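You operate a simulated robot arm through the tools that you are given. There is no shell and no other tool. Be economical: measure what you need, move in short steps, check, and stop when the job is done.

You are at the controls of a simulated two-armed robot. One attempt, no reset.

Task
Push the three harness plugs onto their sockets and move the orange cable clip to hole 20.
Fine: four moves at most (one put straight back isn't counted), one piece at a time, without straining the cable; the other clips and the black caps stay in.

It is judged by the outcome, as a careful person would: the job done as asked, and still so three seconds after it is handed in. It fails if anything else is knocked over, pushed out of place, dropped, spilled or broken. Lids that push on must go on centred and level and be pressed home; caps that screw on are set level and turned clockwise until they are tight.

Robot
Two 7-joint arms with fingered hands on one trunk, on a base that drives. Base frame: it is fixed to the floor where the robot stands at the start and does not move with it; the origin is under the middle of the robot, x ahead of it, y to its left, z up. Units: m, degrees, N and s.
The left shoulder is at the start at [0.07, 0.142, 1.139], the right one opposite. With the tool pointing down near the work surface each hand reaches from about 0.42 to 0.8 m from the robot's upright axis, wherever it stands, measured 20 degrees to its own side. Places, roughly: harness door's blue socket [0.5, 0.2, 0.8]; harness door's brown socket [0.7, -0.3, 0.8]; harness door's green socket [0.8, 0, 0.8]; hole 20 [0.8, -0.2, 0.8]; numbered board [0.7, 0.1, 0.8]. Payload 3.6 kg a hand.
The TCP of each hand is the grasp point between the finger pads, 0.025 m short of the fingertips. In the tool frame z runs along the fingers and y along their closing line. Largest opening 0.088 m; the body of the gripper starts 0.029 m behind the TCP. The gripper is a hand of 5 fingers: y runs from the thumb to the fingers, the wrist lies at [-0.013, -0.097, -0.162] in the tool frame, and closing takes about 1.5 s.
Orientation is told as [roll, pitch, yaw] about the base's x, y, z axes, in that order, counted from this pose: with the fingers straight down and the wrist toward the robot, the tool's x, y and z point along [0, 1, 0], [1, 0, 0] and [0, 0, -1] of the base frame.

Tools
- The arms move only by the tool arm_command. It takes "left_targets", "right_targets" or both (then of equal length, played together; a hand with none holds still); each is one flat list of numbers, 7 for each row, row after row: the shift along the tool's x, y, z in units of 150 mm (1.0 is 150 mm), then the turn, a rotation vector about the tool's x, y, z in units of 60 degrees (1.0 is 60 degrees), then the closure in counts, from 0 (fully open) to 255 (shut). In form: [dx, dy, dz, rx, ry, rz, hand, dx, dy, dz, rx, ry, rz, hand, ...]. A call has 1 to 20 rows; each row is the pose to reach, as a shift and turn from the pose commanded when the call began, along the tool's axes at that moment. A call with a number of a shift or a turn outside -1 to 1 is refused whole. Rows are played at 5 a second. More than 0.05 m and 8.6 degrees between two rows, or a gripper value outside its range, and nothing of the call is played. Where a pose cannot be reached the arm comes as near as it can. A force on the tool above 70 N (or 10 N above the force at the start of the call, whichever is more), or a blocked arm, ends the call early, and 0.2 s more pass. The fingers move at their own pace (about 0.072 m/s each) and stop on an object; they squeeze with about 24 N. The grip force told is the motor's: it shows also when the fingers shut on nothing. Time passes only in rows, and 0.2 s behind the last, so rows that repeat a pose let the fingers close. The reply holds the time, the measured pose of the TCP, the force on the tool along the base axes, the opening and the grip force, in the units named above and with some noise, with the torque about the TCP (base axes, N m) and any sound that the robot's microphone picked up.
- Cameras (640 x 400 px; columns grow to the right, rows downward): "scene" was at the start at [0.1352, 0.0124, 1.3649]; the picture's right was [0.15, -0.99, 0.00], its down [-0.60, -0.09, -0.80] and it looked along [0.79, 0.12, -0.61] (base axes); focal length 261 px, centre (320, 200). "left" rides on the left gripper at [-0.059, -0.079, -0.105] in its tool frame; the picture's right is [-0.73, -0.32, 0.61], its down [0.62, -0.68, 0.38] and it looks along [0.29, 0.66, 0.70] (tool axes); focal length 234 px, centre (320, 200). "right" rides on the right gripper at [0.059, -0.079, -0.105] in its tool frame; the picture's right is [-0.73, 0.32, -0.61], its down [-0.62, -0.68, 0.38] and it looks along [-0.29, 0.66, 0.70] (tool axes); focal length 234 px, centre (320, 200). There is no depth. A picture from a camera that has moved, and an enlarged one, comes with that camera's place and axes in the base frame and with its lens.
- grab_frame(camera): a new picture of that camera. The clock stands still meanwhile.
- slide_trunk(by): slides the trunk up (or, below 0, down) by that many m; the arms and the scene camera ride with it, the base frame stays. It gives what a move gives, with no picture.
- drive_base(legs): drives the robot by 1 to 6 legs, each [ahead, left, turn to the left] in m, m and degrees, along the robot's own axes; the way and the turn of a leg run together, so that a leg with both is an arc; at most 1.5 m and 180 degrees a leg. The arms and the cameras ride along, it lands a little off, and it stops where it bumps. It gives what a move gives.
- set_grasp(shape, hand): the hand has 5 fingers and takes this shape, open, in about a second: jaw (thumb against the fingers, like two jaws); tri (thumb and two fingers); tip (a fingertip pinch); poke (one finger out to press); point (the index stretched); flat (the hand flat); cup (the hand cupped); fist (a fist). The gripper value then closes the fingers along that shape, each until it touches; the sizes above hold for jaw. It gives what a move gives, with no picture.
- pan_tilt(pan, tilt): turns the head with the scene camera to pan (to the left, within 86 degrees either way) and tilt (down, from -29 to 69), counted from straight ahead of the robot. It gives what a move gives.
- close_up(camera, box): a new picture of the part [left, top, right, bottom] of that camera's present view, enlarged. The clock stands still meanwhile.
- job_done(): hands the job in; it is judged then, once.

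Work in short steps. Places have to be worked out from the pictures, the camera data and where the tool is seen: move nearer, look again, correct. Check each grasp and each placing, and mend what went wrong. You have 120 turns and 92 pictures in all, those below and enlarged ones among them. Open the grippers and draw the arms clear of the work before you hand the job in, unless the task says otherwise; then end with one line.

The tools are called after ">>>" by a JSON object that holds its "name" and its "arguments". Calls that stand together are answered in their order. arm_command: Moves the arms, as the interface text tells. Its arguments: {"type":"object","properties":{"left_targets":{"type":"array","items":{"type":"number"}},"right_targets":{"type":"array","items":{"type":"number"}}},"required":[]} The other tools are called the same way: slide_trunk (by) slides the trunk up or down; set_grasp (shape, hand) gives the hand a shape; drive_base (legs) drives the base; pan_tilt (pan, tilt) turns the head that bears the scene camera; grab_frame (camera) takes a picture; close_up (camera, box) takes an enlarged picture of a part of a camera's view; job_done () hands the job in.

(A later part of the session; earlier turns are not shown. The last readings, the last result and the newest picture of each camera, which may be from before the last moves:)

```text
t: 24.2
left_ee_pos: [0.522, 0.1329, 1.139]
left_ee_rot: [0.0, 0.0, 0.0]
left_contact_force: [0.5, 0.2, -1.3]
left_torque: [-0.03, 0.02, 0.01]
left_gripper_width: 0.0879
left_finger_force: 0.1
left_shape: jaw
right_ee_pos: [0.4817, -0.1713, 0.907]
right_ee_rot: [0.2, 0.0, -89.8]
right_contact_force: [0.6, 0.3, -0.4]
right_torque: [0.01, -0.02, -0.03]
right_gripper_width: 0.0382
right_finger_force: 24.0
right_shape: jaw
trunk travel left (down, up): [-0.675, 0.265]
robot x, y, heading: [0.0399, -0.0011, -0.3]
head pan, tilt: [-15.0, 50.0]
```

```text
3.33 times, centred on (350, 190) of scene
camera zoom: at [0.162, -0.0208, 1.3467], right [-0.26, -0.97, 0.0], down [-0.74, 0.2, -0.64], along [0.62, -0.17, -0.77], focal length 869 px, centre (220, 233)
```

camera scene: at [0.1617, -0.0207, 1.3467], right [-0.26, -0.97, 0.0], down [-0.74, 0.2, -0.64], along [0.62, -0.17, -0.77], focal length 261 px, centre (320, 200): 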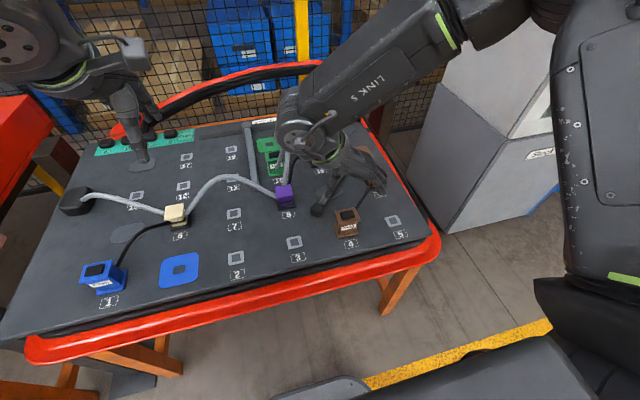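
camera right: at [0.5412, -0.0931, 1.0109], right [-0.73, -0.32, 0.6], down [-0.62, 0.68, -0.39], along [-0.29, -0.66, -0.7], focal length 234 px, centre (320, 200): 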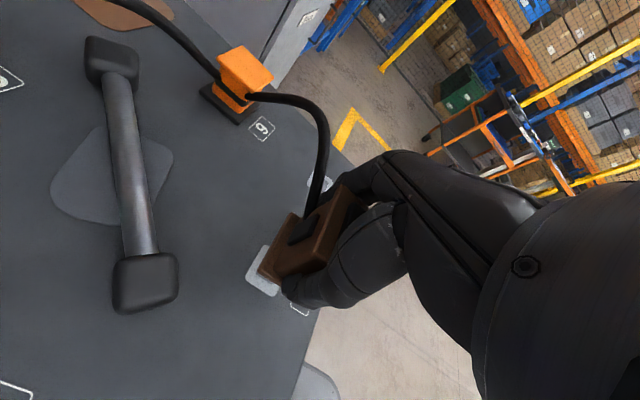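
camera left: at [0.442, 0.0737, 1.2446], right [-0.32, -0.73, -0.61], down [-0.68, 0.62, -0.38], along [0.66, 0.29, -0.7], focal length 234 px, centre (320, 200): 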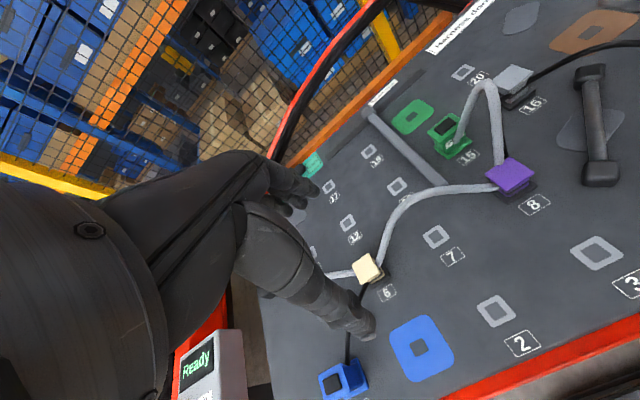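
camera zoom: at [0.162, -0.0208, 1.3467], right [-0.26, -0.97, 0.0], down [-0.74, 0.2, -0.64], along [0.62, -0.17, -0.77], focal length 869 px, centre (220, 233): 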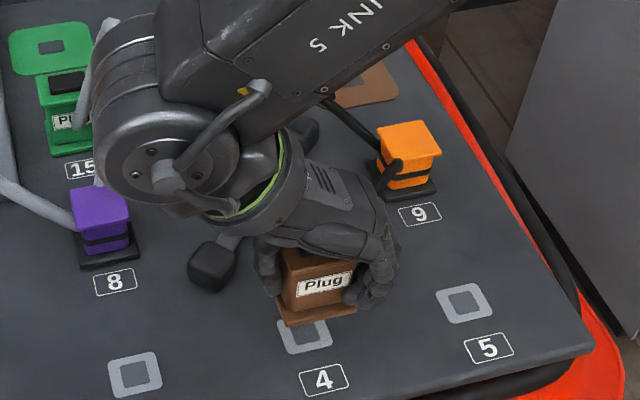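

The plug is free and hole 4's pad is visible. I lift above the orange clip and bar, and swing toward the brown socket, staying near the orange clip so the cable stays slack.

>>> {"name": "arm_command", "arguments": {"right_targets": [0, 0, -0.18, 0, 0, 0, 255, 0.05, 0.03, -0.35, 0, 0, 0, 255, 0.25, 0.12, -0.4, 0, 0, 0, 255, 0.45, 0.22, -0.4, 0, 0, 0, 255, 0.65, 0.3, -0.4, 0, 0, 0, 255, 0.8, 0.37, -0.4, 0, 0, 0, 255]}}

>>> {"name": "grab_frame", "arguments": {"camera": "scene"}}

```text
t: 25.6
left_ee_pos: [0.5221, 0.1317, 1.1385]
left_ee_rot: [0.0, 0.0, 0.0]
left_contact_force: [-0.8, 0.2, 0.1]
left_torque: [0.01, 0.01, 0.0]
left_gripper_width: 0.0877
left_finger_force: 0.2
left_shape: jaw
right_ee_pos: [0.6002, -0.2272, 0.9666]
right_ee_rot: [0.3, 0.0, -89.9]
right_contact_force: [0.6, 0.3, -0.2]
right_torque: [-0.05, 0.01, 0.06]
right_gripper_width: 0.0376
right_finger_force: 24.3
right_shape: jaw
trunk travel left (down, up): [-0.675, 0.265]
robot x, y, heading: [0.0402, -0.001, -0.2]
head pan, tilt: [-15.0, 50.0]
```

```text
57 pictures are left
camera scene: at [0.1632, -0.021, 1.3466], right [-0.26, -0.97, 0.0], down [-0.74, 0.2, -0.64], along [0.62, -0.17, -0.77], focal length 261 px, centre (320, 200)
```

scene: 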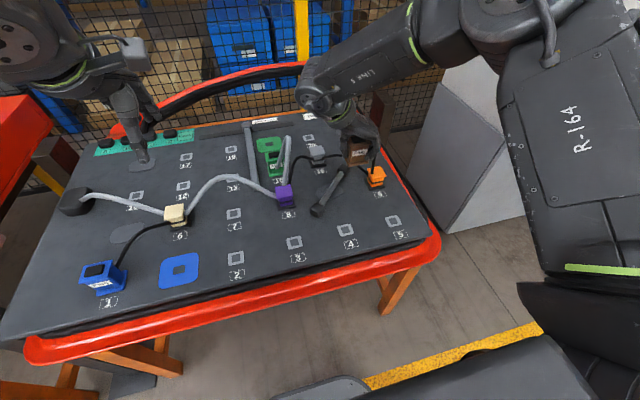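

>>> {"name": "close_up", "arguments": {"camera": "scene", "box": [320, 210, 420, 250]}}

>>> {"name": "arm_command", "arguments": {"right_targets": [0.2, 0.1, 0, 0, 0, 0, 255, 0.4, 0.2, 0, 0, 0, 0, 255, 0.6, 0.3, 0, 0, 0, 0, 255, 0.8, 0.4, 0, 0, 0, 0, 255, 0.92, 0.49, 0.03, 0, 0, 0, 255, 0.92, 0.49, 0.03, 0, 0, 0, 255]}}

>>> {"name": "grab_frame", "arguments": {"camera": "right"}}

>>> {"name": "close_up", "arguments": {"camera": "scene", "box": [300, 100, 420, 220]}}

```text
6.40 times, centred on (370, 230) of scene
camera zoom: at [0.1632, -0.021, 1.3466], right [-0.26, -0.97, 0.0], down [-0.74, 0.2, -0.64], along [0.62, -0.17, -0.77], focal length 1669 px, centre (0, 8)
```

zoom: 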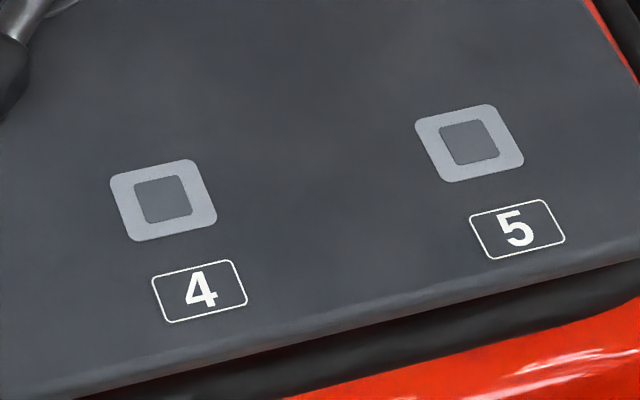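

```text
t: 27.0
left_ee_pos: [0.5222, 0.1327, 1.1392]
left_ee_rot: [-0.1, 0.2, 0.0]
left_contact_force: [0.2, 0.7, -0.6]
left_torque: [0.01, 0.03, 0.01]
left_gripper_width: 0.0877
left_finger_force: 0.0
left_shape: jaw
right_ee_pos: [0.6832, -0.2607, 0.9662]
right_ee_rot: [1.7, 0.9, -88.6]
right_contact_force: [0.6, 0.0, -1.2]
right_torque: [0.0, -0.02, 0.04]
right_gripper_width: 0.0377
right_finger_force: 23.9
right_shape: jaw
right hand out of reach, approached as far as the arm can: row 1, 2, 3, 4, 5, 6
trunk travel left (down, up): [-0.675, 0.265]
robot x, y, heading: [0.0372, 0.0018, 0.0]
head pan, tilt: [-15.0, 50.0]
```

```text
55 pictures are left
camera right: at [0.7385, -0.181, 1.0741], right [-0.74, -0.35, 0.58], down [-0.63, 0.67, -0.39], along [-0.25, -0.65, -0.71], focal length 234 px, centre (320, 200)
```

right: 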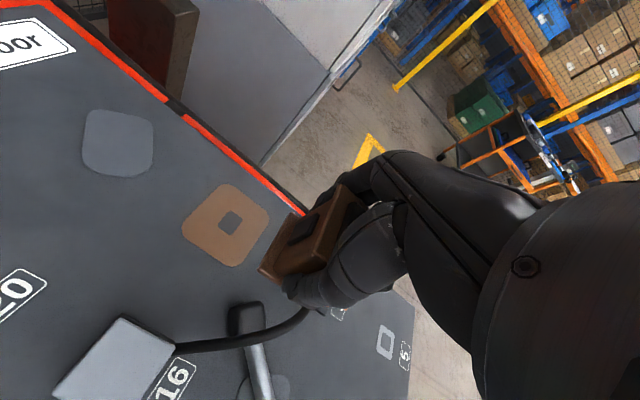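

```text
3.33 times, centred on (360, 160) of scene
camera zoom: at [0.1633, -0.0213, 1.3466], right [-0.26, -0.97, 0.0], down [-0.74, 0.2, -0.64], along [0.62, -0.17, -0.77], focal length 869 px, centre (187, 333)
```

zoom: 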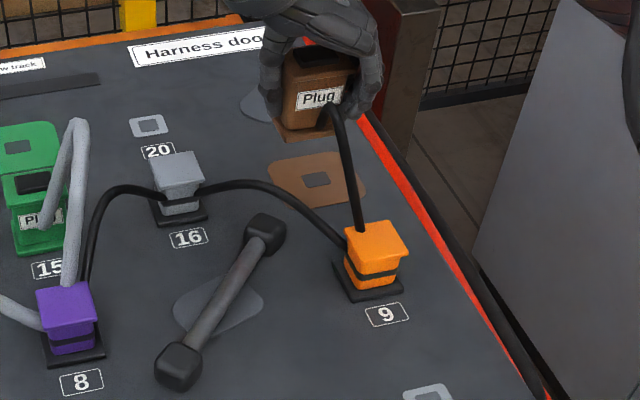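

The cable simply follows toward the orange clip and hangs slack. Reach ends at x≈0.68, so I drive 0.07 m ahead with the plug held high.

>>> {"name": "drive_base", "arguments": {"legs": [[0.07, 0, 0]]}}

>>> {"name": "close_up", "arguments": {"camera": "right", "box": [160, 140, 380, 340]}}

>>> {"name": "close_up", "arguments": {"camera": "scene", "box": [320, 120, 440, 220]}}

```text
t: 28.0
left_ee_pos: [0.5911, 0.1312, 1.1394]
left_ee_rot: [0.0, 0.0, -0.1]
left_contact_force: [-0.2, 0.5, -0.1]
left_torque: [-0.01, 0.0, -0.02]
left_gripper_width: 0.0879
left_finger_force: 0.0
left_shape: jaw
right_ee_pos: [0.7499, -0.2593, 0.9681]
right_ee_rot: [1.8, 0.8, -88.6]
right_contact_force: [-0.8, -0.6, -1.2]
right_torque: [0.02, 0.02, -0.01]
right_gripper_width: 0.0377
right_finger_force: 23.5
right_shape: jaw
trunk travel left (down, up): [-0.675, 0.265]
robot x, y, heading: [0.1065, 0.0024, -0.3]
head pan, tilt: [-15.0, 50.0]
```

```text
2.00 times, centred on (270, 240) of right
camera zoom: at [0.8061, -0.1812, 1.0758], right [-0.74, -0.35, 0.58], down [-0.63, 0.67, -0.39], along [-0.25, -0.65, -0.71], focal length 468 px, centre (420, 120)
```

zoom: 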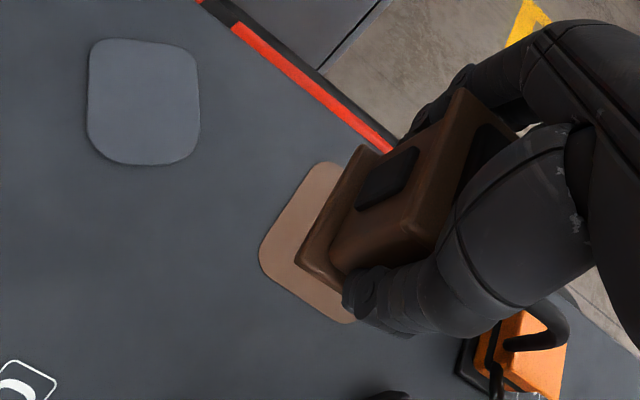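

```text
4.00 times, centred on (380, 170) of scene
camera zoom: at [0.2304, -0.0208, 1.3468], right [-0.26, -0.97, 0.0], down [-0.74, 0.2, -0.64], along [0.62, -0.17, -0.77], focal length 1043 px, centre (80, 320)
```

zoom: 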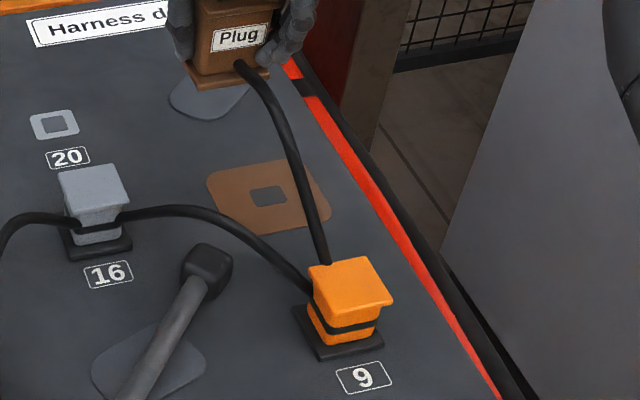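

Now I level the hand (back to 0,0,-90) and go above the socket at TCP ≈ (0.736, -0.301), bottom of plug ~45 mm above the board.

>>> {"name": "arm_command", "arguments": {"right_targets": [-0.03, 0.1, 0.08, -0.01, 0.004, 0.008, 255, -0.06, 0.2, 0.16, -0.02, 0.009, 0.016, 255, -0.09, 0.28, 0.253, -0.03, 0.0133, 0.023, 255, -0.09, 0.28, 0.253, -0.03, 0.0133, 0.023, 255]}}

>>> {"name": "close_up", "arguments": {"camera": "right", "box": [200, 160, 380, 340]}}

>>> {"name": "close_up", "arguments": {"camera": "scene", "box": [330, 110, 430, 200]}}

```text
t: 29.0
left_ee_pos: [0.5911, 0.1314, 1.1384]
left_ee_rot: [-0.1, -0.1, -0.1]
left_contact_force: [-1.0, 0.7, 0.7]
left_torque: [-0.03, 0.04, 0.02]
left_gripper_width: 0.0877
left_finger_force: 0.0
left_shape: jaw
right_ee_pos: [0.7387, -0.3019, 0.9298]
right_ee_rot: [2.6, -0.8, -90.1]
right_contact_force: [-0.7, -0.5, -0.2]
right_torque: [0.02, 0.0, -0.01]
right_gripper_width: 0.0376
right_finger_force: 24.1
right_shape: jaw
trunk travel left (down, up): [-0.675, 0.265]
robot x, y, heading: [0.1058, -0.0019, -0.3]
head pan, tilt: [-15.0, 50.0]
```

```text
2.22 times, centred on (290, 250) of right
camera zoom: at [0.7943, -0.2212, 1.0351], right [-0.75, -0.31, 0.58], down [-0.6, 0.68, -0.42], along [-0.26, -0.67, -0.7], focal length 520 px, centre (387, 89)
```

zoom: 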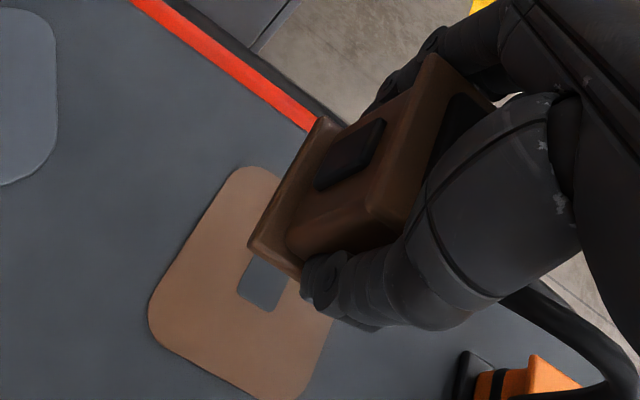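

```text
4.44 times, centred on (380, 155) of scene
camera zoom: at [0.2309, -0.0207, 1.3468], right [-0.26, -0.97, 0.0], down [-0.74, 0.2, -0.64], along [0.62, -0.17, -0.77], focal length 1159 px, centre (53, 400)
```

zoom: 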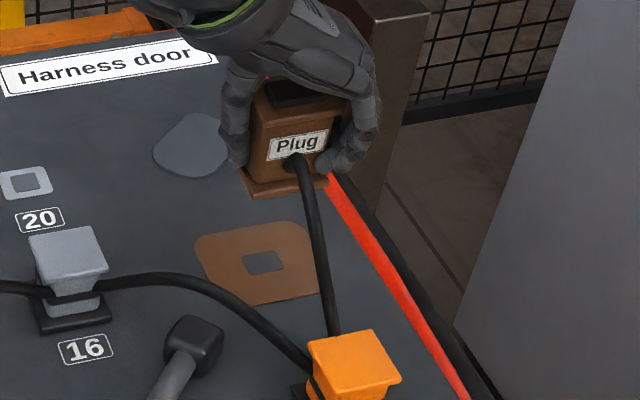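

Tilt conventions are clear now (roll turns about tool y, pitch about tool x). I level the hand and lower to ~15 mm above the socket for a closer comparison.

>>> {"name": "arm_command", "arguments": {"right_targets": [-0.01, 0, 0.1, 0.007, -0.02, 0, 255, -0.018, -0.006, 0.2, 0.0133, -0.0433, 0, 255, -0.018, -0.006, 0.3, 0.0133, -0.0433, 0, 255, -0.018, -0.006, 0.35, 0.0133, -0.0433, 0, 255, -0.018, -0.006, 0.35, 0.0133, -0.0433, 0, 255]}}

>>> {"name": "close_up", "arguments": {"camera": "right", "box": [200, 160, 380, 340]}}

>>> {"name": "close_up", "arguments": {"camera": "scene", "box": [340, 130, 430, 200]}}

```text
t: 30.2
left_ee_pos: [0.5925, 0.1318, 1.1393]
left_ee_rot: [0.0, 0.0, -0.1]
left_contact_force: [0.1, 0.5, 0.0]
left_torque: [-0.01, 0.0, -0.02]
left_gripper_width: 0.0875
left_finger_force: 0.0
left_shape: jaw
right_ee_pos: [0.7406, -0.302, 0.8761]
right_ee_rot: [0.0, -0.1, -90.1]
right_contact_force: [-0.8, -0.9, 0.1]
right_torque: [0.01, -0.04, 0.03]
right_gripper_width: 0.0377
right_finger_force: 24.5
right_shape: jaw
trunk travel left (down, up): [-0.675, 0.265]
robot x, y, heading: [0.1069, -0.0021, -0.5]
head pan, tilt: [-15.0, 50.0]
```

```text
2.22 times, centred on (290, 250) of right
camera zoom: at [0.8003, -0.2224, 0.9806], right [-0.73, -0.32, 0.61], down [-0.62, 0.68, -0.38], along [-0.29, -0.66, -0.69], focal length 520 px, centre (387, 89)
```

zoom: 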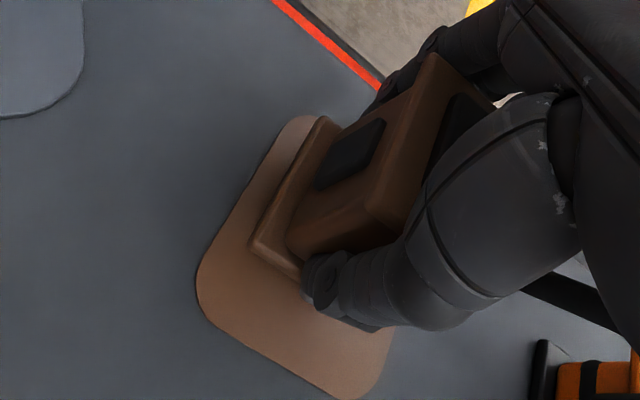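

```text
5.71 times, centred on (385, 165) of scene
camera zoom: at [0.2316, -0.0209, 1.3467], right [-0.26, -0.97, 0.0], down [-0.74, 0.2, -0.64], along [0.62, -0.17, -0.77], focal length 1490 px, centre (-51, 400)
```

zoom: 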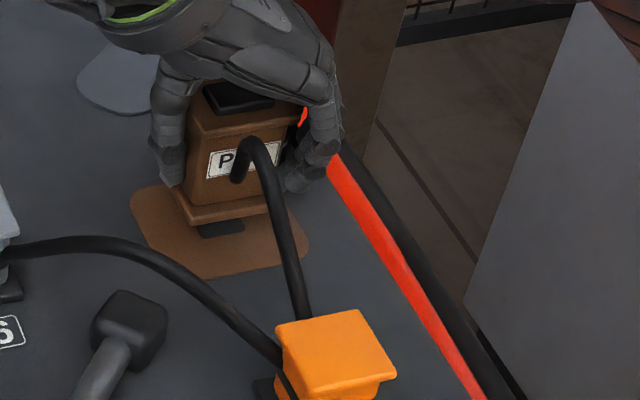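

Comparing base edges with pad edges from both cameras, the plug is ~9 mm too far forward (+x) and ~3 mm too far right. I correct and look again.

>>> {"name": "arm_command", "arguments": {"right_targets": [-0.03, -0.01, 0, 0, 0, 0, 255, -0.06, -0.02, 0, 0, 0, 0, 255, -0.06, -0.02, 0.02, 0, 0, 0, 255]}}

>>> {"name": "close_up", "arguments": {"camera": "right", "box": [200, 160, 380, 340]}}

>>> {"name": "close_up", "arguments": {"camera": "scene", "box": [350, 140, 420, 190]}}

```text
t: 31.0
left_ee_pos: [0.5919, 0.1313, 1.139]
left_ee_rot: [0.0, 0.1, -0.2]
left_contact_force: [-0.6, -0.4, 0.5]
left_torque: [-0.01, 0.05, 0.02]
left_gripper_width: 0.0875
left_finger_force: 0.0
left_shape: jaw
right_ee_pos: [0.733, -0.2983, 0.8733]
right_ee_rot: [0.0, -0.2, -90.1]
right_contact_force: [-0.2, -0.4, -0.4]
right_torque: [0.01, 0.01, 0.0]
right_gripper_width: 0.0377
right_finger_force: 23.7
right_shape: jaw
trunk travel left (down, up): [-0.675, 0.265]
robot x, y, heading: [0.1076, 0.0006, 0.1]
head pan, tilt: [-15.0, 50.0]
```

```text
2.22 times, centred on (290, 250) of right
camera zoom: at [0.7919, -0.2198, 0.9778], right [-0.73, -0.32, 0.61], down [-0.62, 0.68, -0.38], along [-0.29, -0.66, -0.69], focal length 520 px, centre (387, 89)
```

zoom: 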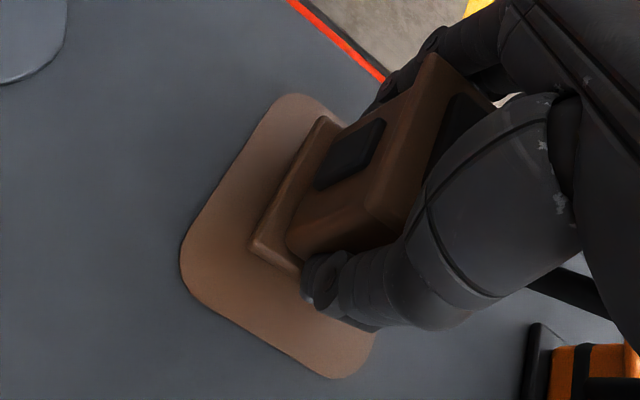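

```text
8.00 times, centred on (385, 165) of scene
camera zoom: at [0.232, -0.021, 1.3466], right [-0.26, -0.97, 0.0], down [-0.74, 0.2, -0.64], along [0.62, -0.17, -0.77], focal length 2086 px, centre (-200, 480)
```

zoom: 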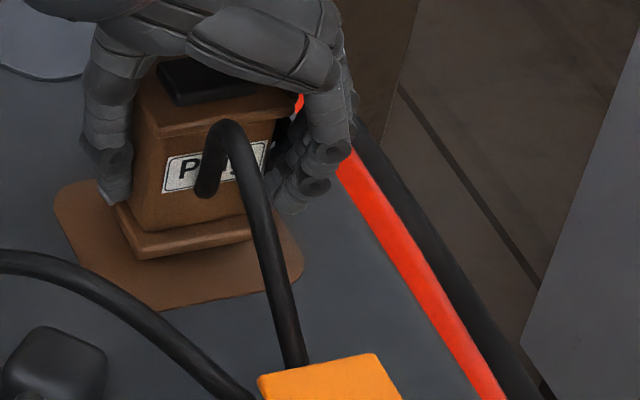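

Both views now put the plug over the socket within a millimetre or two. I lower it and press gently.

>>> {"name": "arm_command", "arguments": {"right_targets": [0, 0, 0.03, 0, 0, 0, 255, 0, 0, 0.06, 0, 0, 0, 255, 0, 0, 0.08, 0, 0, 0, 255, 0, 0, 0.1, 0, 0, 0, 255, 0, 0, 0.12, 0, 0, 0, 255, 0, 0, 0.12, 0, 0, 0, 255]}}

>>> {"name": "close_up", "arguments": {"camera": "scene", "box": [350, 140, 420, 190]}}

```text
t: 32.4
left_ee_pos: [0.5891, 0.1338, 1.1414]
left_ee_rot: [-0.1, -0.1, 0.0]
left_contact_force: [-0.6, -0.3, 0.7]
left_torque: [-0.03, 0.02, 0.01]
left_gripper_width: 0.0876
left_finger_force: 0.2
left_shape: jaw
right_ee_pos: [0.7306, -0.2971, 0.8583]
right_ee_rot: [0.4, -0.4, -90.1]
right_contact_force: [7.7, -0.6, 29.4]
right_torque: [-0.03, -0.14, 0.1]
right_gripper_width: 0.0398
right_finger_force: 23.6
right_shape: jaw
trunk travel left (down, up): [-0.675, 0.265]
robot x, y, heading: [0.1051, -0.0006, -0.5]
head pan, tilt: [-15.0, 50.0]
```

```text
8.00 times, centred on (385, 165) of scene
camera zoom: at [0.2281, -0.0187, 1.3474], right [-0.26, -0.97, 0.0], down [-0.74, 0.2, -0.65], along [0.62, -0.17, -0.76], focal length 2086 px, centre (-200, 480)
```

zoom: 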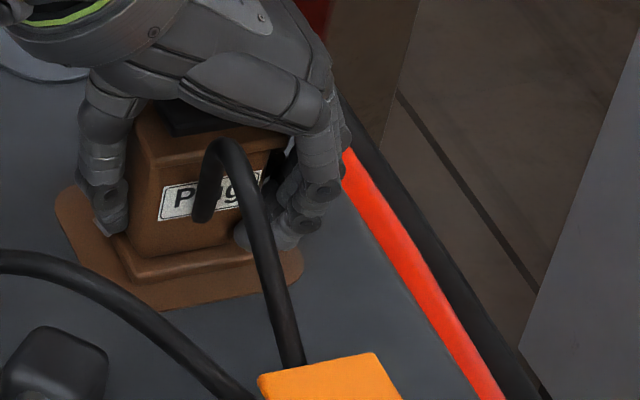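

Contact at 29 N but no click, and the hand was pushed ~2 mm back. I lift a few millimetres to see whether it is seated or just resting.

>>> {"name": "arm_command", "arguments": {"right_targets": [0, 0, -0.04, 0, 0, 0, 255, 0, 0, -0.06, 0, 0, 0, 255, 0, 0, -0.06, 0, 0, 0, 255]}}

>>> {"name": "close_up", "arguments": {"camera": "scene", "box": [350, 140, 420, 190]}}

>>> {"name": "close_up", "arguments": {"camera": "right", "box": [200, 160, 380, 340]}}

```text
t: 33.2
left_ee_pos: [0.5924, 0.1322, 1.139]
left_ee_rot: [0.0, 0.1, 0.0]
left_contact_force: [-0.3, 0.3, 0.0]
left_torque: [0.0, 0.0, 0.0]
left_gripper_width: 0.0877
left_finger_force: 0.0
left_shape: jaw
right_ee_pos: [0.7319, -0.2973, 0.8618]
right_ee_rot: [-0.3, -0.1, -89.9]
right_contact_force: [0.3, 4.2, -5.2]
right_torque: [0.01, -0.03, 0.03]
right_gripper_width: 0.0384
right_finger_force: 23.6
right_shape: jaw
trunk travel left (down, up): [-0.675, 0.265]
robot x, y, heading: [0.1032, -0.0, -0.1]
head pan, tilt: [-15.0, 50.0]
```

```text
8.00 times, centred on (385, 165) of scene
camera zoom: at [0.2326, -0.0206, 1.3462], right [-0.26, -0.97, 0.0], down [-0.74, 0.2, -0.64], along [0.62, -0.17, -0.77], focal length 2086 px, centre (-200, 480)
```

zoom: 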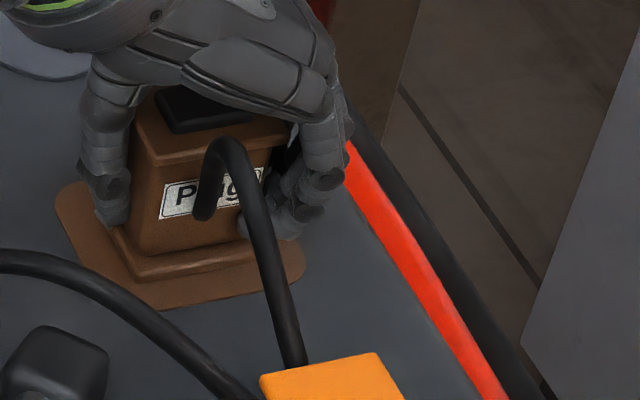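

```text
2.22 times, centred on (290, 250) of right
camera zoom: at [0.7916, -0.2192, 0.9659], right [-0.72, -0.32, 0.61], down [-0.63, 0.68, -0.38], along [-0.29, -0.66, -0.69], focal length 520 px, centre (387, 89)
```

zoom: 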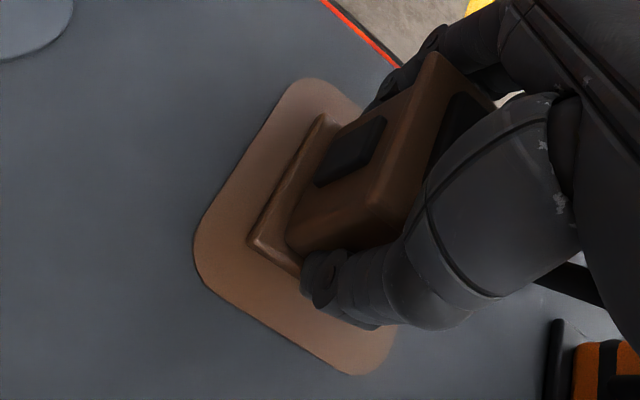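

The socket now holds the plug (it resists lifting), so it has entered. I release with a small opening, rise clear, and inspect.

>>> {"name": "arm_command", "arguments": {"right_targets": [0, 0, 0.01, 0, 0, 0, 180, 0, 0, 0.01, 0, 0, 0, 110, 0, 0, 0.01, 0, 0, 0, 90, 0, 0, 0.01, 0, 0, 0, 80, 0, 0, -0.2, 0, 0, 0, 80, 0, 0, -0.45, 0, 0, 0, 60, -0.1, -0.2, -0.6, 0, 0, 0, 40, -0.4, -0.3, -0.65, 0, 0, 0, 0]}}

>>> {"name": "close_up", "arguments": {"camera": "scene", "box": [340, 130, 430, 200]}}

>>> {"name": "close_up", "arguments": {"camera": "right", "box": [120, 120, 340, 340]}}

```text
t: 35.0
left_ee_pos: [0.5899, 0.1315, 1.1403]
left_ee_rot: [0.1, -0.1, -0.1]
left_contact_force: [-0.3, 1.0, -0.8]
left_torque: [0.0, -0.01, -0.02]
left_gripper_width: 0.0877
left_finger_force: 0.0
left_shape: jaw
right_ee_pos: [0.6725, -0.2527, 0.9639]
right_ee_rot: [0.2, -0.2, -90.0]
right_contact_force: [-1.0, 0.0, 0.4]
right_torque: [0.02, -0.02, 0.02]
right_gripper_width: 0.0875
right_finger_force: 0.0
right_shape: jaw
trunk travel left (down, up): [-0.675, 0.265]
robot x, y, heading: [0.1075, -0.0005, -0.5]
head pan, tilt: [-15.0, 50.0]
```

```text
5.71 times, centred on (385, 165) of scene
camera zoom: at [0.2294, -0.0214, 1.3469], right [-0.26, -0.97, 0.0], down [-0.74, 0.2, -0.64], along [0.62, -0.17, -0.77], focal length 1490 px, centre (-51, 400)
```

zoom: 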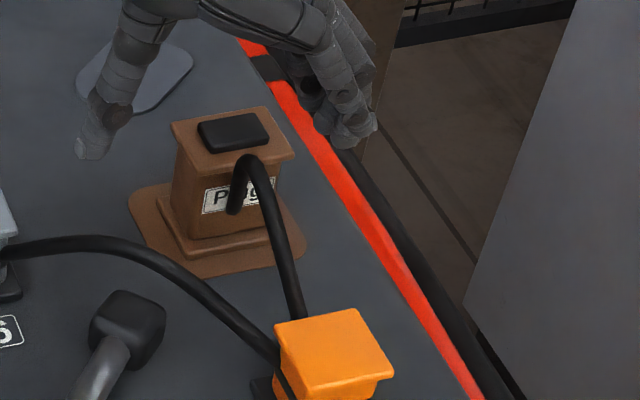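

```text
1.82 times, centred on (230, 230) of right
camera zoom: at [0.7316, -0.1734, 1.0681], right [-0.73, -0.32, 0.61], down [-0.62, 0.68, -0.39], along [-0.29, -0.66, -0.7], focal length 426 px, centre (484, 146)
```

zoom: 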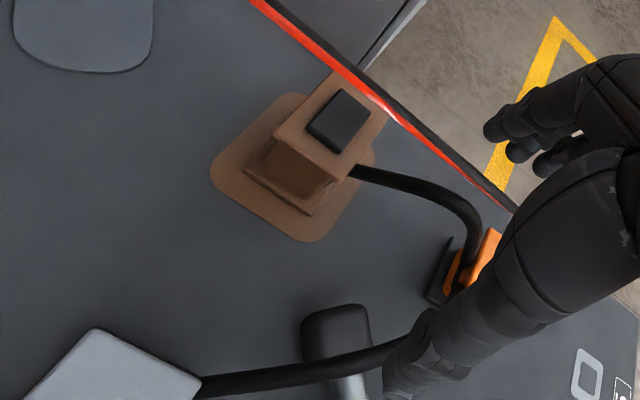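

The plug sits flat on its pad, perhaps 2–3 mm off the pad's middle. I re-grip it, nudge lightly toward the centre while pressing harder, to be sure it is home.

>>> {"name": "arm_command", "arguments": {"right_targets": [0.2, 0.15, 0, 0, 0, 0, 60, 0.407, 0.305, 0.1, 0, 0, 0, 75, 0.407, 0.305, 0.35, 0, 0, 0, 75, 0.407, 0.305, 0.6, 0, 0, 0, 75, 0.407, 0.305, 0.685, 0, 0, 0, 75, 0.407, 0.305, 0.685, 0, 0, 0, 160, 0.407, 0.305, 0.685, 0, 0, 0, 255, 0.407, 0.305, 0.685, 0, 0, 0, 255, 0.407, 0.305, 0.685, 0, 0, 0, 255, 0.407, 0.305, 0.685, 0, 0, 0, 255]}}

>>> {"name": "arm_command", "arguments": {"right_targets": [0.015, 0.01, 0.02, 0, 0, 0, 255, 0.025, 0.015, 0.05, 0, 0, 0, 255, 0.025, 0.015, 0.08, 0, 0, 0, 255, 0.025, 0.015, 0.11, 0, 0, 0, 255, 0.025, 0.015, 0.11, 0, 0, 0, 255]}}

```text
t: 37.2
left_ee_pos: [0.5915, 0.1319, 1.1386]
left_ee_rot: [0.0, 0.1, -0.2]
left_contact_force: [0.1, 0.6, 0.5]
left_torque: [0.01, -0.03, 0.03]
left_gripper_width: 0.0878
left_finger_force: 0.1
left_shape: jaw
right_ee_pos: [0.7336, -0.2977, 0.8584]
right_ee_rot: [0.0, -0.1, -90.1]
right_contact_force: [-2.5, 2.8, -2.1]
right_torque: [0.04, 0.05, 0.05]
right_gripper_width: 0.0384
right_finger_force: 24.6
right_shape: jaw
trunk travel left (down, up): [-0.675, 0.265]
robot x, y, heading: [0.1075, 0.0017, -0.1]
head pan, tilt: [-15.0, 50.0]
```

```text
t: 38.4
left_ee_pos: [0.5827, 0.1365, 1.1431]
left_ee_rot: [-0.1, -0.4, -0.1]
left_contact_force: [-0.2, -0.7, 0.8]
left_torque: [-0.01, 0.0, -0.01]
left_gripper_width: 0.0878
left_finger_force: 0.1
left_shape: jaw
right_ee_pos: [0.7339, -0.2991, 0.8571]
right_ee_rot: [1.3, -0.5, -90.2]
right_contact_force: [-12.0, 4.7, 41.7]
right_torque: [0.1, 0.34, -0.13]
right_gripper_width: 0.0407
right_finger_force: 24.1
right_shape: jaw
trunk travel left (down, up): [-0.675, 0.265]
robot x, y, heading: [0.1076, 0.0018, -0.1]
head pan, tilt: [-15.0, 50.0]
stopped in row 5 (right hand): the force on the tool passed its limit (the readings are from after the stop); the commanded pose is now the measured one
```

It took over 40 N with the socket resisting sideways, so it's home. Release and rise, then look.

>>> {"name": "arm_command", "arguments": {"right_targets": [0, 0, -0.01, 0, 0, 0, 180, 0, 0, -0.02, 0, 0, 0, 110, 0, 0, -0.02, 0, 0, 0, 85, 0, 0, -0.02, 0, 0, 0, 75, 0, 0, -0.2, 0, 0, 0, 75, 0, 0, -0.45, 0, 0, 0, 60, -0.1, -0.2, -0.6, 0, 0, 0, 40, -0.35, -0.4, -0.75, 0, 0, 0, 0, -0.6, -0.6, -0.9, 0, 0, 0, 0]}}

>>> {"name": "close_up", "arguments": {"camera": "scene", "box": [320, 110, 440, 220]}}

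```text
refused: row 8 steps farther than a row can; nothing moved
```

```text
3.64 times, centred on (380, 165) of scene
camera zoom: at [0.2212, -0.0165, 1.3476], right [-0.26, -0.97, 0.0], down [-0.73, 0.2, -0.65], along [0.63, -0.17, -0.76], focal length 948 px, centre (102, 327)
```

zoom: 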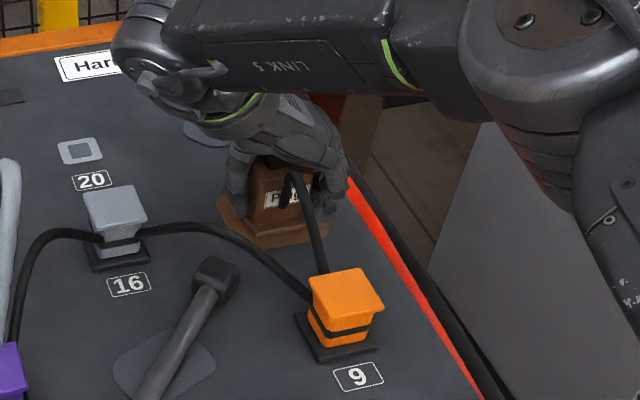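

>>> {"name": "arm_command", "arguments": {"right_targets": [0, 0, -0.01, 0, 0, 0, 180, 0, 0, -0.02, 0, 0, 0, 110, 0, 0, -0.02, 0, 0, 0, 85, 0, 0, -0.02, 0, 0, 0, 75, 0, 0, -0.2, 0, 0, 0, 75, 0, 0, -0.45, 0, 0, 0, 60, -0.1, -0.1, -0.6, 0, 0, 0, 40, -0.3, -0.2, -0.7, 0, 0, 0, 0, -0.5, -0.3, -0.8, 0, 0, 0, 0]}}

>>> {"name": "close_up", "arguments": {"camera": "scene", "box": [320, 110, 440, 220]}}

```text
t: 40.4
left_ee_pos: [0.5897, 0.1324, 1.1399]
left_ee_rot: [0.0, -0.1, -0.1]
left_contact_force: [-0.2, -0.7, -0.2]
left_torque: [0.03, -0.02, 0.01]
left_gripper_width: 0.0874
left_finger_force: 0.0
left_shape: jaw
right_ee_pos: [0.6602, -0.2565, 0.9661]
right_ee_rot: [0.7, -0.2, -90.2]
right_contact_force: [0.2, -0.2, 0.7]
right_torque: [-0.02, -0.01, 0.01]
right_gripper_width: 0.0877
right_finger_force: 0.0
right_shape: jaw
trunk travel left (down, up): [-0.675, 0.265]
robot x, y, heading: [0.1092, -0.0001, -0.2]
head pan, tilt: [-15.0, 50.0]
```

```text
3.64 times, centred on (380, 165) of scene
camera zoom: at [0.2303, -0.0201, 1.3468], right [-0.26, -0.97, 0.0], down [-0.74, 0.2, -0.64], along [0.62, -0.17, -0.77], focal length 948 px, centre (102, 327)
```

zoom: 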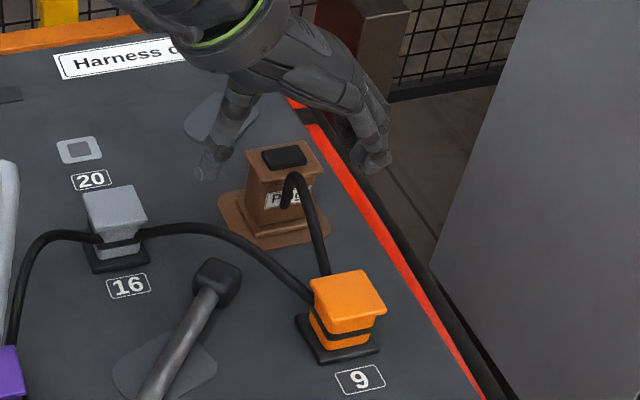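

Brown is in. Next the orange clip at about (0.609, -0.297), head top z≈0.86. I zoom to see where the cable passes through it.

>>> {"name": "close_up", "arguments": {"camera": "scene", "box": [390, 165, 440, 215]}}

>>> {"name": "grab_frame", "arguments": {"camera": "right"}}

```text
8.00 times, centred on (415, 190) of scene
camera zoom: at [0.2303, -0.0201, 1.3468], right [-0.26, -0.97, 0.0], down [-0.74, 0.2, -0.64], along [0.62, -0.17, -0.77], focal length 2086 px, centre (-440, 280)
```

zoom: 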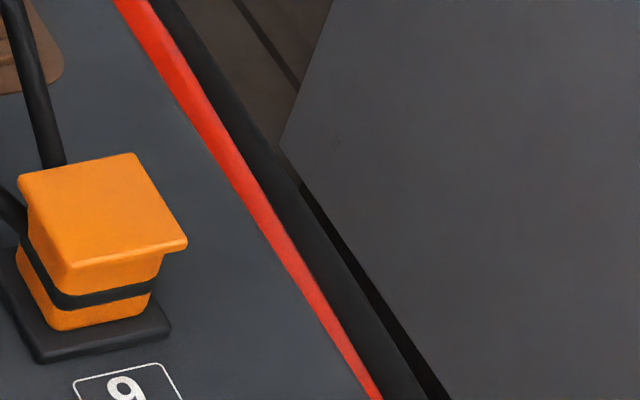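

```text
37 pictures are left
camera right: at [0.7195, -0.1771, 1.0713], right [-0.73, -0.32, 0.6], down [-0.62, 0.68, -0.39], along [-0.28, -0.66, -0.7], focal length 234 px, centre (320, 200)
```

right: 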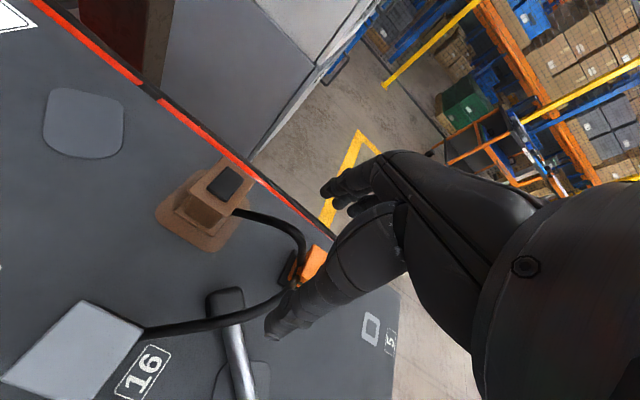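

Both cable ends leave the clip at its back, so a sideways grip near the front half is clean. Hole 20 needs a closer stance, so I drive 0.12 m ahead first with the hand high, then go over the clip.

>>> {"name": "drive_base", "arguments": {"legs": [[0.06, 0, 0], [0.06, 0, 0]]}}

```text
t: 41.9
left_ee_pos: [0.7076, 0.1314, 1.1394]
left_ee_rot: [0.0, -0.1, 0.0]
left_contact_force: [0.3, 0.4, -1.1]
left_torque: [0.0, -0.01, 0.02]
left_gripper_width: 0.0877
left_finger_force: 0.1
left_shape: jaw
right_ee_pos: [0.7784, -0.2563, 0.9665]
right_ee_rot: [0.7, -0.3, -90.1]
right_contact_force: [-0.6, -0.2, -1.2]
right_torque: [0.04, 0.01, 0.01]
right_gripper_width: 0.0875
right_finger_force: 0.0
right_shape: jaw
trunk travel left (down, up): [-0.675, 0.265]
robot x, y, heading: [0.2235, -0.0019, 0.1]
head pan, tilt: [-15.0, 50.0]
```

>>> {"name": "arm_command", "arguments": {"right_targets": [-0.25, 0.05, 0, 0, -0.006, 0, 0, -0.5, 0.1, 0, 0.005, -0.012, 0, 0, -0.75, 0.2, 0, 0.005, -0.012, 0, 0, -1, 0.27, 0.1, 0.005, -0.012, 0, 0]}}

>>> {"name": "arm_command", "arguments": {"right_targets": [-0.1, 0, 0, 0, 0, 0, 30, -0.173, 0, 0.2, 0, 0, 0, 60, -0.173, 0, 0.2, 0, 0, 0, 75]}}

>>> {"name": "close_up", "arguments": {"camera": "right", "box": [200, 160, 380, 340]}}

>>> {"name": "grab_frame", "arguments": {"camera": "scene"}}

```text
t: 42.9
left_ee_pos: [0.7083, 0.1308, 1.141]
left_ee_rot: [-0.1, -0.1, 0.0]
left_contact_force: [-0.9, -0.2, -0.1]
left_torque: [-0.01, 0.02, 0.0]
left_gripper_width: 0.0877
left_finger_force: 0.1
left_shape: jaw
right_ee_pos: [0.6473, -0.2571, 0.9326]
right_ee_rot: [0.0, 0.2, -90.1]
right_contact_force: [-0.1, -0.2, 0.8]
right_torque: [-0.01, -0.04, -0.01]
right_gripper_width: 0.0877
right_finger_force: 0.0
right_shape: jaw
right hand out of reach, approached as far as the arm can: row 2, 3, 4
trunk travel left (down, up): [-0.675, 0.265]
robot x, y, heading: [0.2208, -0.0015, -0.2]
head pan, tilt: [-15.0, 50.0]
```

```text
t: 43.7
left_ee_pos: [0.7098, 0.1322, 1.1411]
left_ee_rot: [0.0, 0.1, 0.0]
left_contact_force: [0.0, -0.1, 0.1]
left_torque: [-0.02, 0.0, -0.01]
left_gripper_width: 0.0877
left_finger_force: 0.0
left_shape: jaw
right_ee_pos: [0.6224, -0.2547, 0.9004]
right_ee_rot: [-0.1, 0.0, -90.1]
right_contact_force: [-0.6, 0.7, 0.9]
right_torque: [-0.01, 0.02, 0.0]
right_gripper_width: 0.0625
right_finger_force: 0.1
right_shape: jaw
trunk travel left (down, up): [-0.675, 0.265]
robot x, y, heading: [0.2243, 0.0009, 0.0]
head pan, tilt: [-15.0, 50.0]
```

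```text
2.22 times, centred on (290, 250) of right
camera zoom: at [0.6831, -0.1765, 1.0047], right [-0.73, -0.32, 0.61], down [-0.62, 0.68, -0.38], along [-0.29, -0.66, -0.7], focal length 520 px, centre (387, 89)
```

zoom: 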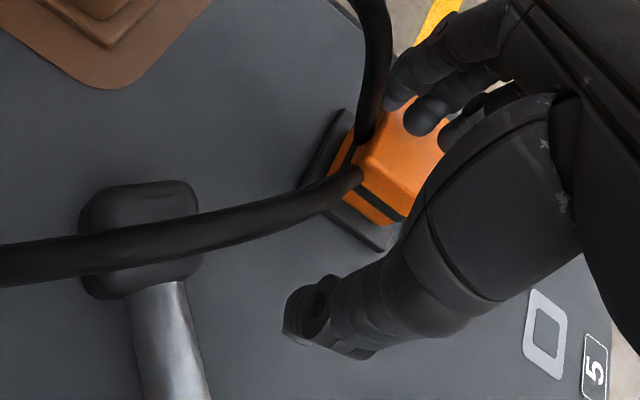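

```text
35 pictures are left
camera scene: at [0.3495, -0.0208, 1.3467], right [-0.26, -0.97, 0.0], down [-0.74, 0.2, -0.64], along [0.62, -0.17, -0.77], focal length 261 px, centre (320, 200)
```

scene: 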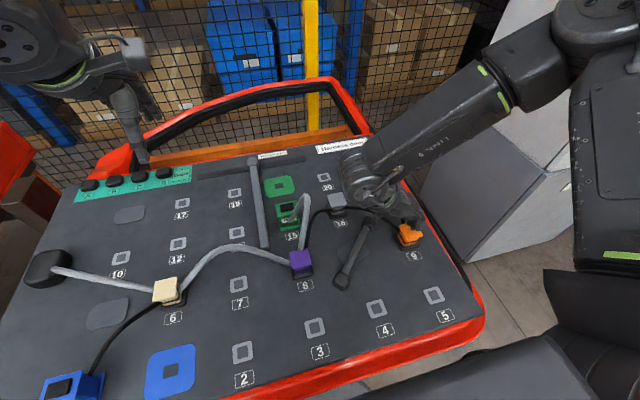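

At this stance the clip is too close for the arm. I raise the hand, back off 0.1 m, and then approach.

>>> {"name": "arm_command", "arguments": {"right_targets": [0, 0, -0.2, 0, 0, 0, 40, 0, 0, -0.4, 0, 0, 0, 20, 0, 0, -0.4, 0, 0, 0, 20]}}

>>> {"name": "drive_base", "arguments": {"legs": [[-0.1, 0, 0]]}}

```text
t: 44.5
left_ee_pos: [0.7098, 0.1315, 1.1383]
left_ee_rot: [0.1, 0.1, 0.1]
left_contact_force: [1.0, 0.2, -0.5]
left_torque: [-0.02, 0.01, 0.01]
left_gripper_width: 0.0876
left_finger_force: 0.1
left_shape: jaw
right_ee_pos: [0.6237, -0.2468, 0.9575]
right_ee_rot: [0.0, 0.1, -90.1]
right_contact_force: [0.8, -0.3, 0.3]
right_torque: [0.06, 0.01, -0.01]
right_gripper_width: 0.0813
right_finger_force: 0.0
right_shape: jaw
right hand out of reach, approached as far as the arm can: row 1, 2, 3
trunk travel left (down, up): [-0.675, 0.265]
robot x, y, heading: [0.2266, -0.0022, 0.0]
head pan, tilt: [-15.0, 50.0]
```

```text
t: 45.7
left_ee_pos: [0.6082, 0.1312, 1.1394]
left_ee_rot: [-0.1, 0.0, -0.1]
left_contact_force: [-0.7, -0.1, 0.0]
left_torque: [-0.03, 0.0, -0.02]
left_gripper_width: 0.0882
left_finger_force: 0.0
left_shape: jaw
right_ee_pos: [0.5223, -0.2451, 0.9579]
right_ee_rot: [-0.1, 0.1, -90.2]
right_contact_force: [-0.4, 0.2, -0.1]
right_torque: [-0.02, -0.01, -0.03]
right_gripper_width: 0.0809
right_finger_force: 0.1
right_shape: jaw
trunk travel left (down, up): [-0.675, 0.265]
robot x, y, heading: [0.1199, -0.0002, -0.1]
head pan, tilt: [-15.0, 50.0]
```

>>> {"name": "arm_command", "arguments": {"right_targets": [0.18, 0.11, 0, 0, 0, 0, 40, 0.36, 0.22, 0.05, 0, 0, 0, 40, 0.532, 0.343, 0.15, 0, 0, 0, 40, 0.532, 0.343, 0.287, 0, 0, 0, 40, 0.532, 0.343, 0.287, 0, 0, 0, 40]}}

>>> {"name": "close_up", "arguments": {"camera": "right", "box": [200, 160, 380, 340]}}

>>> {"name": "close_up", "arguments": {"camera": "scene", "box": [350, 130, 450, 230]}}

```text
t: 46.9
left_ee_pos: [0.6075, 0.1325, 1.1385]
left_ee_rot: [0.0, -0.1, 0.0]
left_contact_force: [0.1, 0.1, -0.4]
left_torque: [-0.02, 0.07, 0.01]
left_gripper_width: 0.0875
left_finger_force: 0.0
left_shape: jaw
right_ee_pos: [0.6008, -0.2979, 0.9157]
right_ee_rot: [-0.1, 0.1, -90.1]
right_contact_force: [0.0, -0.4, 0.1]
right_torque: [-0.02, 0.0, 0.02]
right_gripper_width: 0.0744
right_finger_force: 0.0
right_shape: jaw
right hand out of reach, approached as far as the arm can: row 1, 2, 3
trunk travel left (down, up): [-0.675, 0.265]
robot x, y, heading: [0.1245, -0.0026, -0.0]
head pan, tilt: [-15.0, 50.0]
```

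```text
2.22 times, centred on (290, 250) of right
camera zoom: at [0.6614, -0.2193, 1.0196], right [-0.73, -0.32, 0.61], down [-0.62, 0.68, -0.38], along [-0.29, -0.66, -0.7], focal length 520 px, centre (387, 89)
```

zoom: 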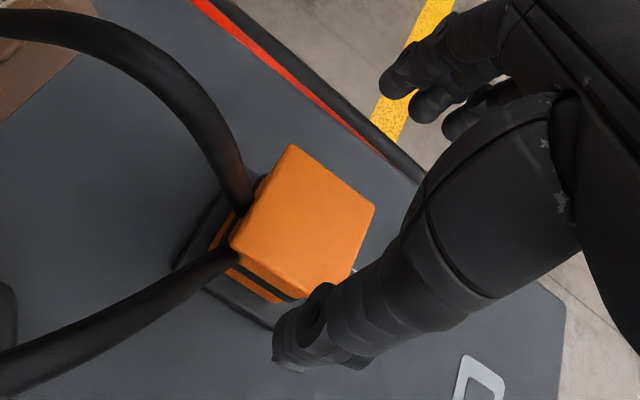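

```text
4.00 times, centred on (400, 180) of scene
camera zoom: at [0.2481, -0.021, 1.3467], right [-0.26, -0.97, 0.0], down [-0.74, 0.2, -0.64], along [0.62, -0.17, -0.77], focal length 1043 px, centre (0, 280)
```

zoom: 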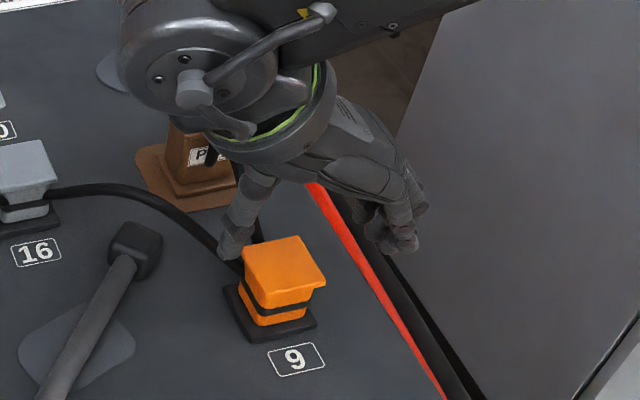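

Centred in y and the thumb is clear of the grey-side cable. Descend and close on the clip.

>>> {"name": "arm_command", "arguments": {"right_targets": [0, 0, 0.15, 0, 0, 0, 40, 0, 0, 0.3, 0, 0, 0, 40, 0, 0, 0.415, 0, 0, 0, 45, 0, 0, 0.415, 0, 0, 0, 100, 0, 0, 0.415, 0, 0, 0, 180, 0, 0, 0.415, 0, 0, 0, 255, 0, 0, 0.415, 0, 0, 0, 255, 0, 0, 0.415, 0, 0, 0, 255, 0, 0, 0.415, 0, 0, 0, 255]}}

>>> {"name": "close_up", "arguments": {"camera": "right", "box": [200, 160, 380, 340]}}

```text
t: 48.9
left_ee_pos: [0.6057, 0.133, 1.1399]
left_ee_rot: [-0.1, -0.1, 0.0]
left_contact_force: [-0.3, -1.1, 0.2]
left_torque: [-0.01, 0.01, -0.01]
left_gripper_width: 0.0877
left_finger_force: 0.1
left_shape: jaw
right_ee_pos: [0.5994, -0.2956, 0.8553]
right_ee_rot: [0.2, 0.0, -90.2]
right_contact_force: [8.0, -1.5, 31.2]
right_torque: [-0.08, -0.2, -0.02]
right_gripper_width: 0.0341
right_finger_force: 24.1
right_shape: jaw
trunk travel left (down, up): [-0.675, 0.265]
robot x, y, heading: [0.1209, 0.0001, -0.2]
head pan, tilt: [-15.0, 50.0]
```

```text
2.22 times, centred on (290, 250) of right
camera zoom: at [0.6591, -0.2165, 0.9601], right [-0.73, -0.32, 0.6], down [-0.62, 0.68, -0.39], along [-0.29, -0.66, -0.7], focal length 520 px, centre (387, 89)
```

zoom: 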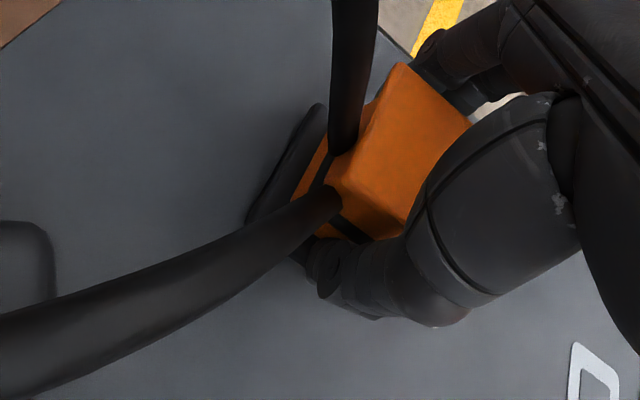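

Clip gripped (34 mm). Pull straight up.

>>> {"name": "arm_command", "arguments": {"right_targets": [0, 0, -0.03, 0, 0, 0, 255, 0, 0, -0.08, 0, 0, 0, 255, 0, 0, -0.15, 0, 0, 0, 255, 0, 0, -0.3, 0, 0, 0, 255, 0, 0, -0.5, 0, 0, 0, 255, 0, 0, -0.66, 0, 0, 0, 255]}}

>>> {"name": "grab_frame", "arguments": {"camera": "scene"}}

```text
t: 50.3
left_ee_pos: [0.609, 0.1329, 1.1394]
left_ee_rot: [0.0, 0.0, -0.1]
left_contact_force: [0.9, -0.3, 0.3]
left_torque: [0.0, -0.06, -0.02]
left_gripper_width: 0.0876
left_finger_force: 0.0
left_shape: jaw
right_ee_pos: [0.6103, -0.2839, 0.9391]
right_ee_rot: [0.1, 0.5, -90.0]
right_contact_force: [0.1, -0.3, -0.3]
right_torque: [-0.01, -0.01, 0.02]
right_gripper_width: 0.0308
right_finger_force: 23.9
right_shape: jaw
right hand out of reach, approached as far as the arm can: row 5, 6
trunk travel left (down, up): [-0.675, 0.265]
robot x, y, heading: [0.1241, -0.0013, 0.0]
head pan, tilt: [-15.0, 50.0]
```

```text
31 pictures are left
camera scene: at [0.2489, -0.0205, 1.3466], right [-0.26, -0.97, 0.0], down [-0.74, 0.2, -0.64], along [0.62, -0.17, -0.77], focal length 261 px, centre (320, 200)
```

scene: 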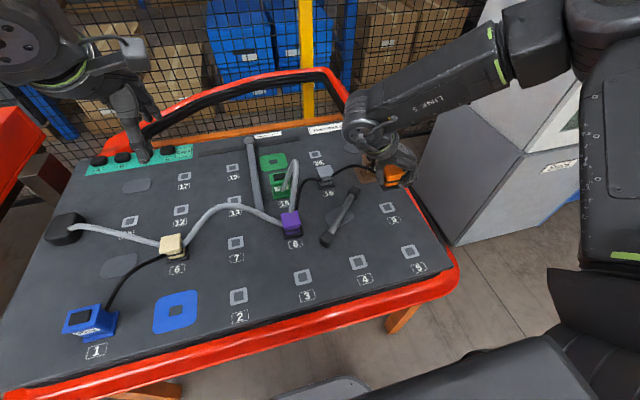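

The clip is out cleanly. I move it inward and higher so it passes clear of the brown plug, then drive ahead.

>>> {"name": "arm_command", "arguments": {"right_targets": [0.1, -0.15, 0, 0, 0, 0, 255, 0.2, -0.3, -0.08, -0.008, 0, 0, 255, 0.35, -0.45, -0.16, -0.008, 0, 0, 255, 0.5, -0.55, -0.2, -0.008, 0, 0, 255]}}

>>> {"name": "drive_base", "arguments": {"legs": [[0.1, 0, 0]]}}

>>> {"name": "grab_frame", "arguments": {"camera": "scene"}}

```text
t: 51.3
left_ee_pos: [0.6103, 0.1327, 1.1387]
left_ee_rot: [-0.1, 0.1, -0.2]
left_contact_force: [0.0, 0.2, -0.3]
left_torque: [0.0, -0.01, 0.02]
left_gripper_width: 0.0878
left_finger_force: 0.0
left_shape: jaw
right_ee_pos: [0.687, -0.2025, 0.9688]
right_ee_rot: [0.2, 0.1, -89.8]
right_contact_force: [-0.6, 0.0, -0.3]
right_torque: [0.02, -0.02, -0.01]
right_gripper_width: 0.0304
right_finger_force: 23.9
right_shape: jaw
trunk travel left (down, up): [-0.675, 0.265]
robot x, y, heading: [0.1251, -0.0, -0.5]
head pan, tilt: [-15.0, 50.0]
```

```text
t: 52.4
left_ee_pos: [0.7074, 0.13, 1.1399]
left_ee_rot: [0.0, -0.1, -0.1]
left_contact_force: [0.2, -0.1, 0.6]
left_torque: [-0.02, 0.01, 0.0]
left_gripper_width: 0.0877
left_finger_force: 0.2
left_shape: jaw
right_ee_pos: [0.784, -0.2044, 0.97]
right_ee_rot: [0.3, 0.2, -89.9]
right_contact_force: [0.1, 0.9, 0.1]
right_torque: [0.02, 0.01, 0.01]
right_gripper_width: 0.0307
right_finger_force: 23.8
right_shape: jaw
trunk travel left (down, up): [-0.675, 0.265]
robot x, y, heading: [0.2251, 0.0002, -0.0]
head pan, tilt: [-15.0, 50.0]
```

```text
30 pictures are left
camera scene: at [0.3469, -0.0215, 1.3467], right [-0.26, -0.97, 0.0], down [-0.74, 0.2, -0.64], along [0.62, -0.17, -0.77], focal length 261 px, centre (320, 200)
```

scene: 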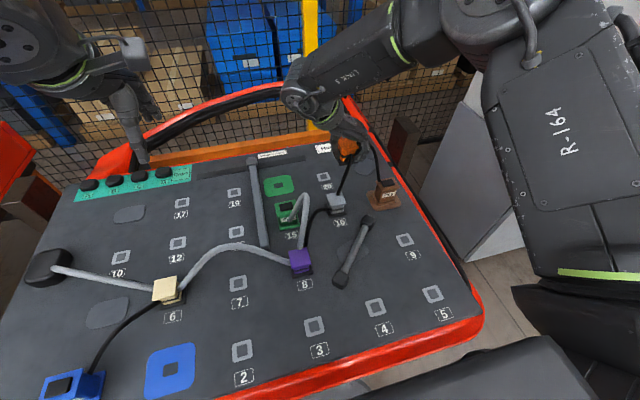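

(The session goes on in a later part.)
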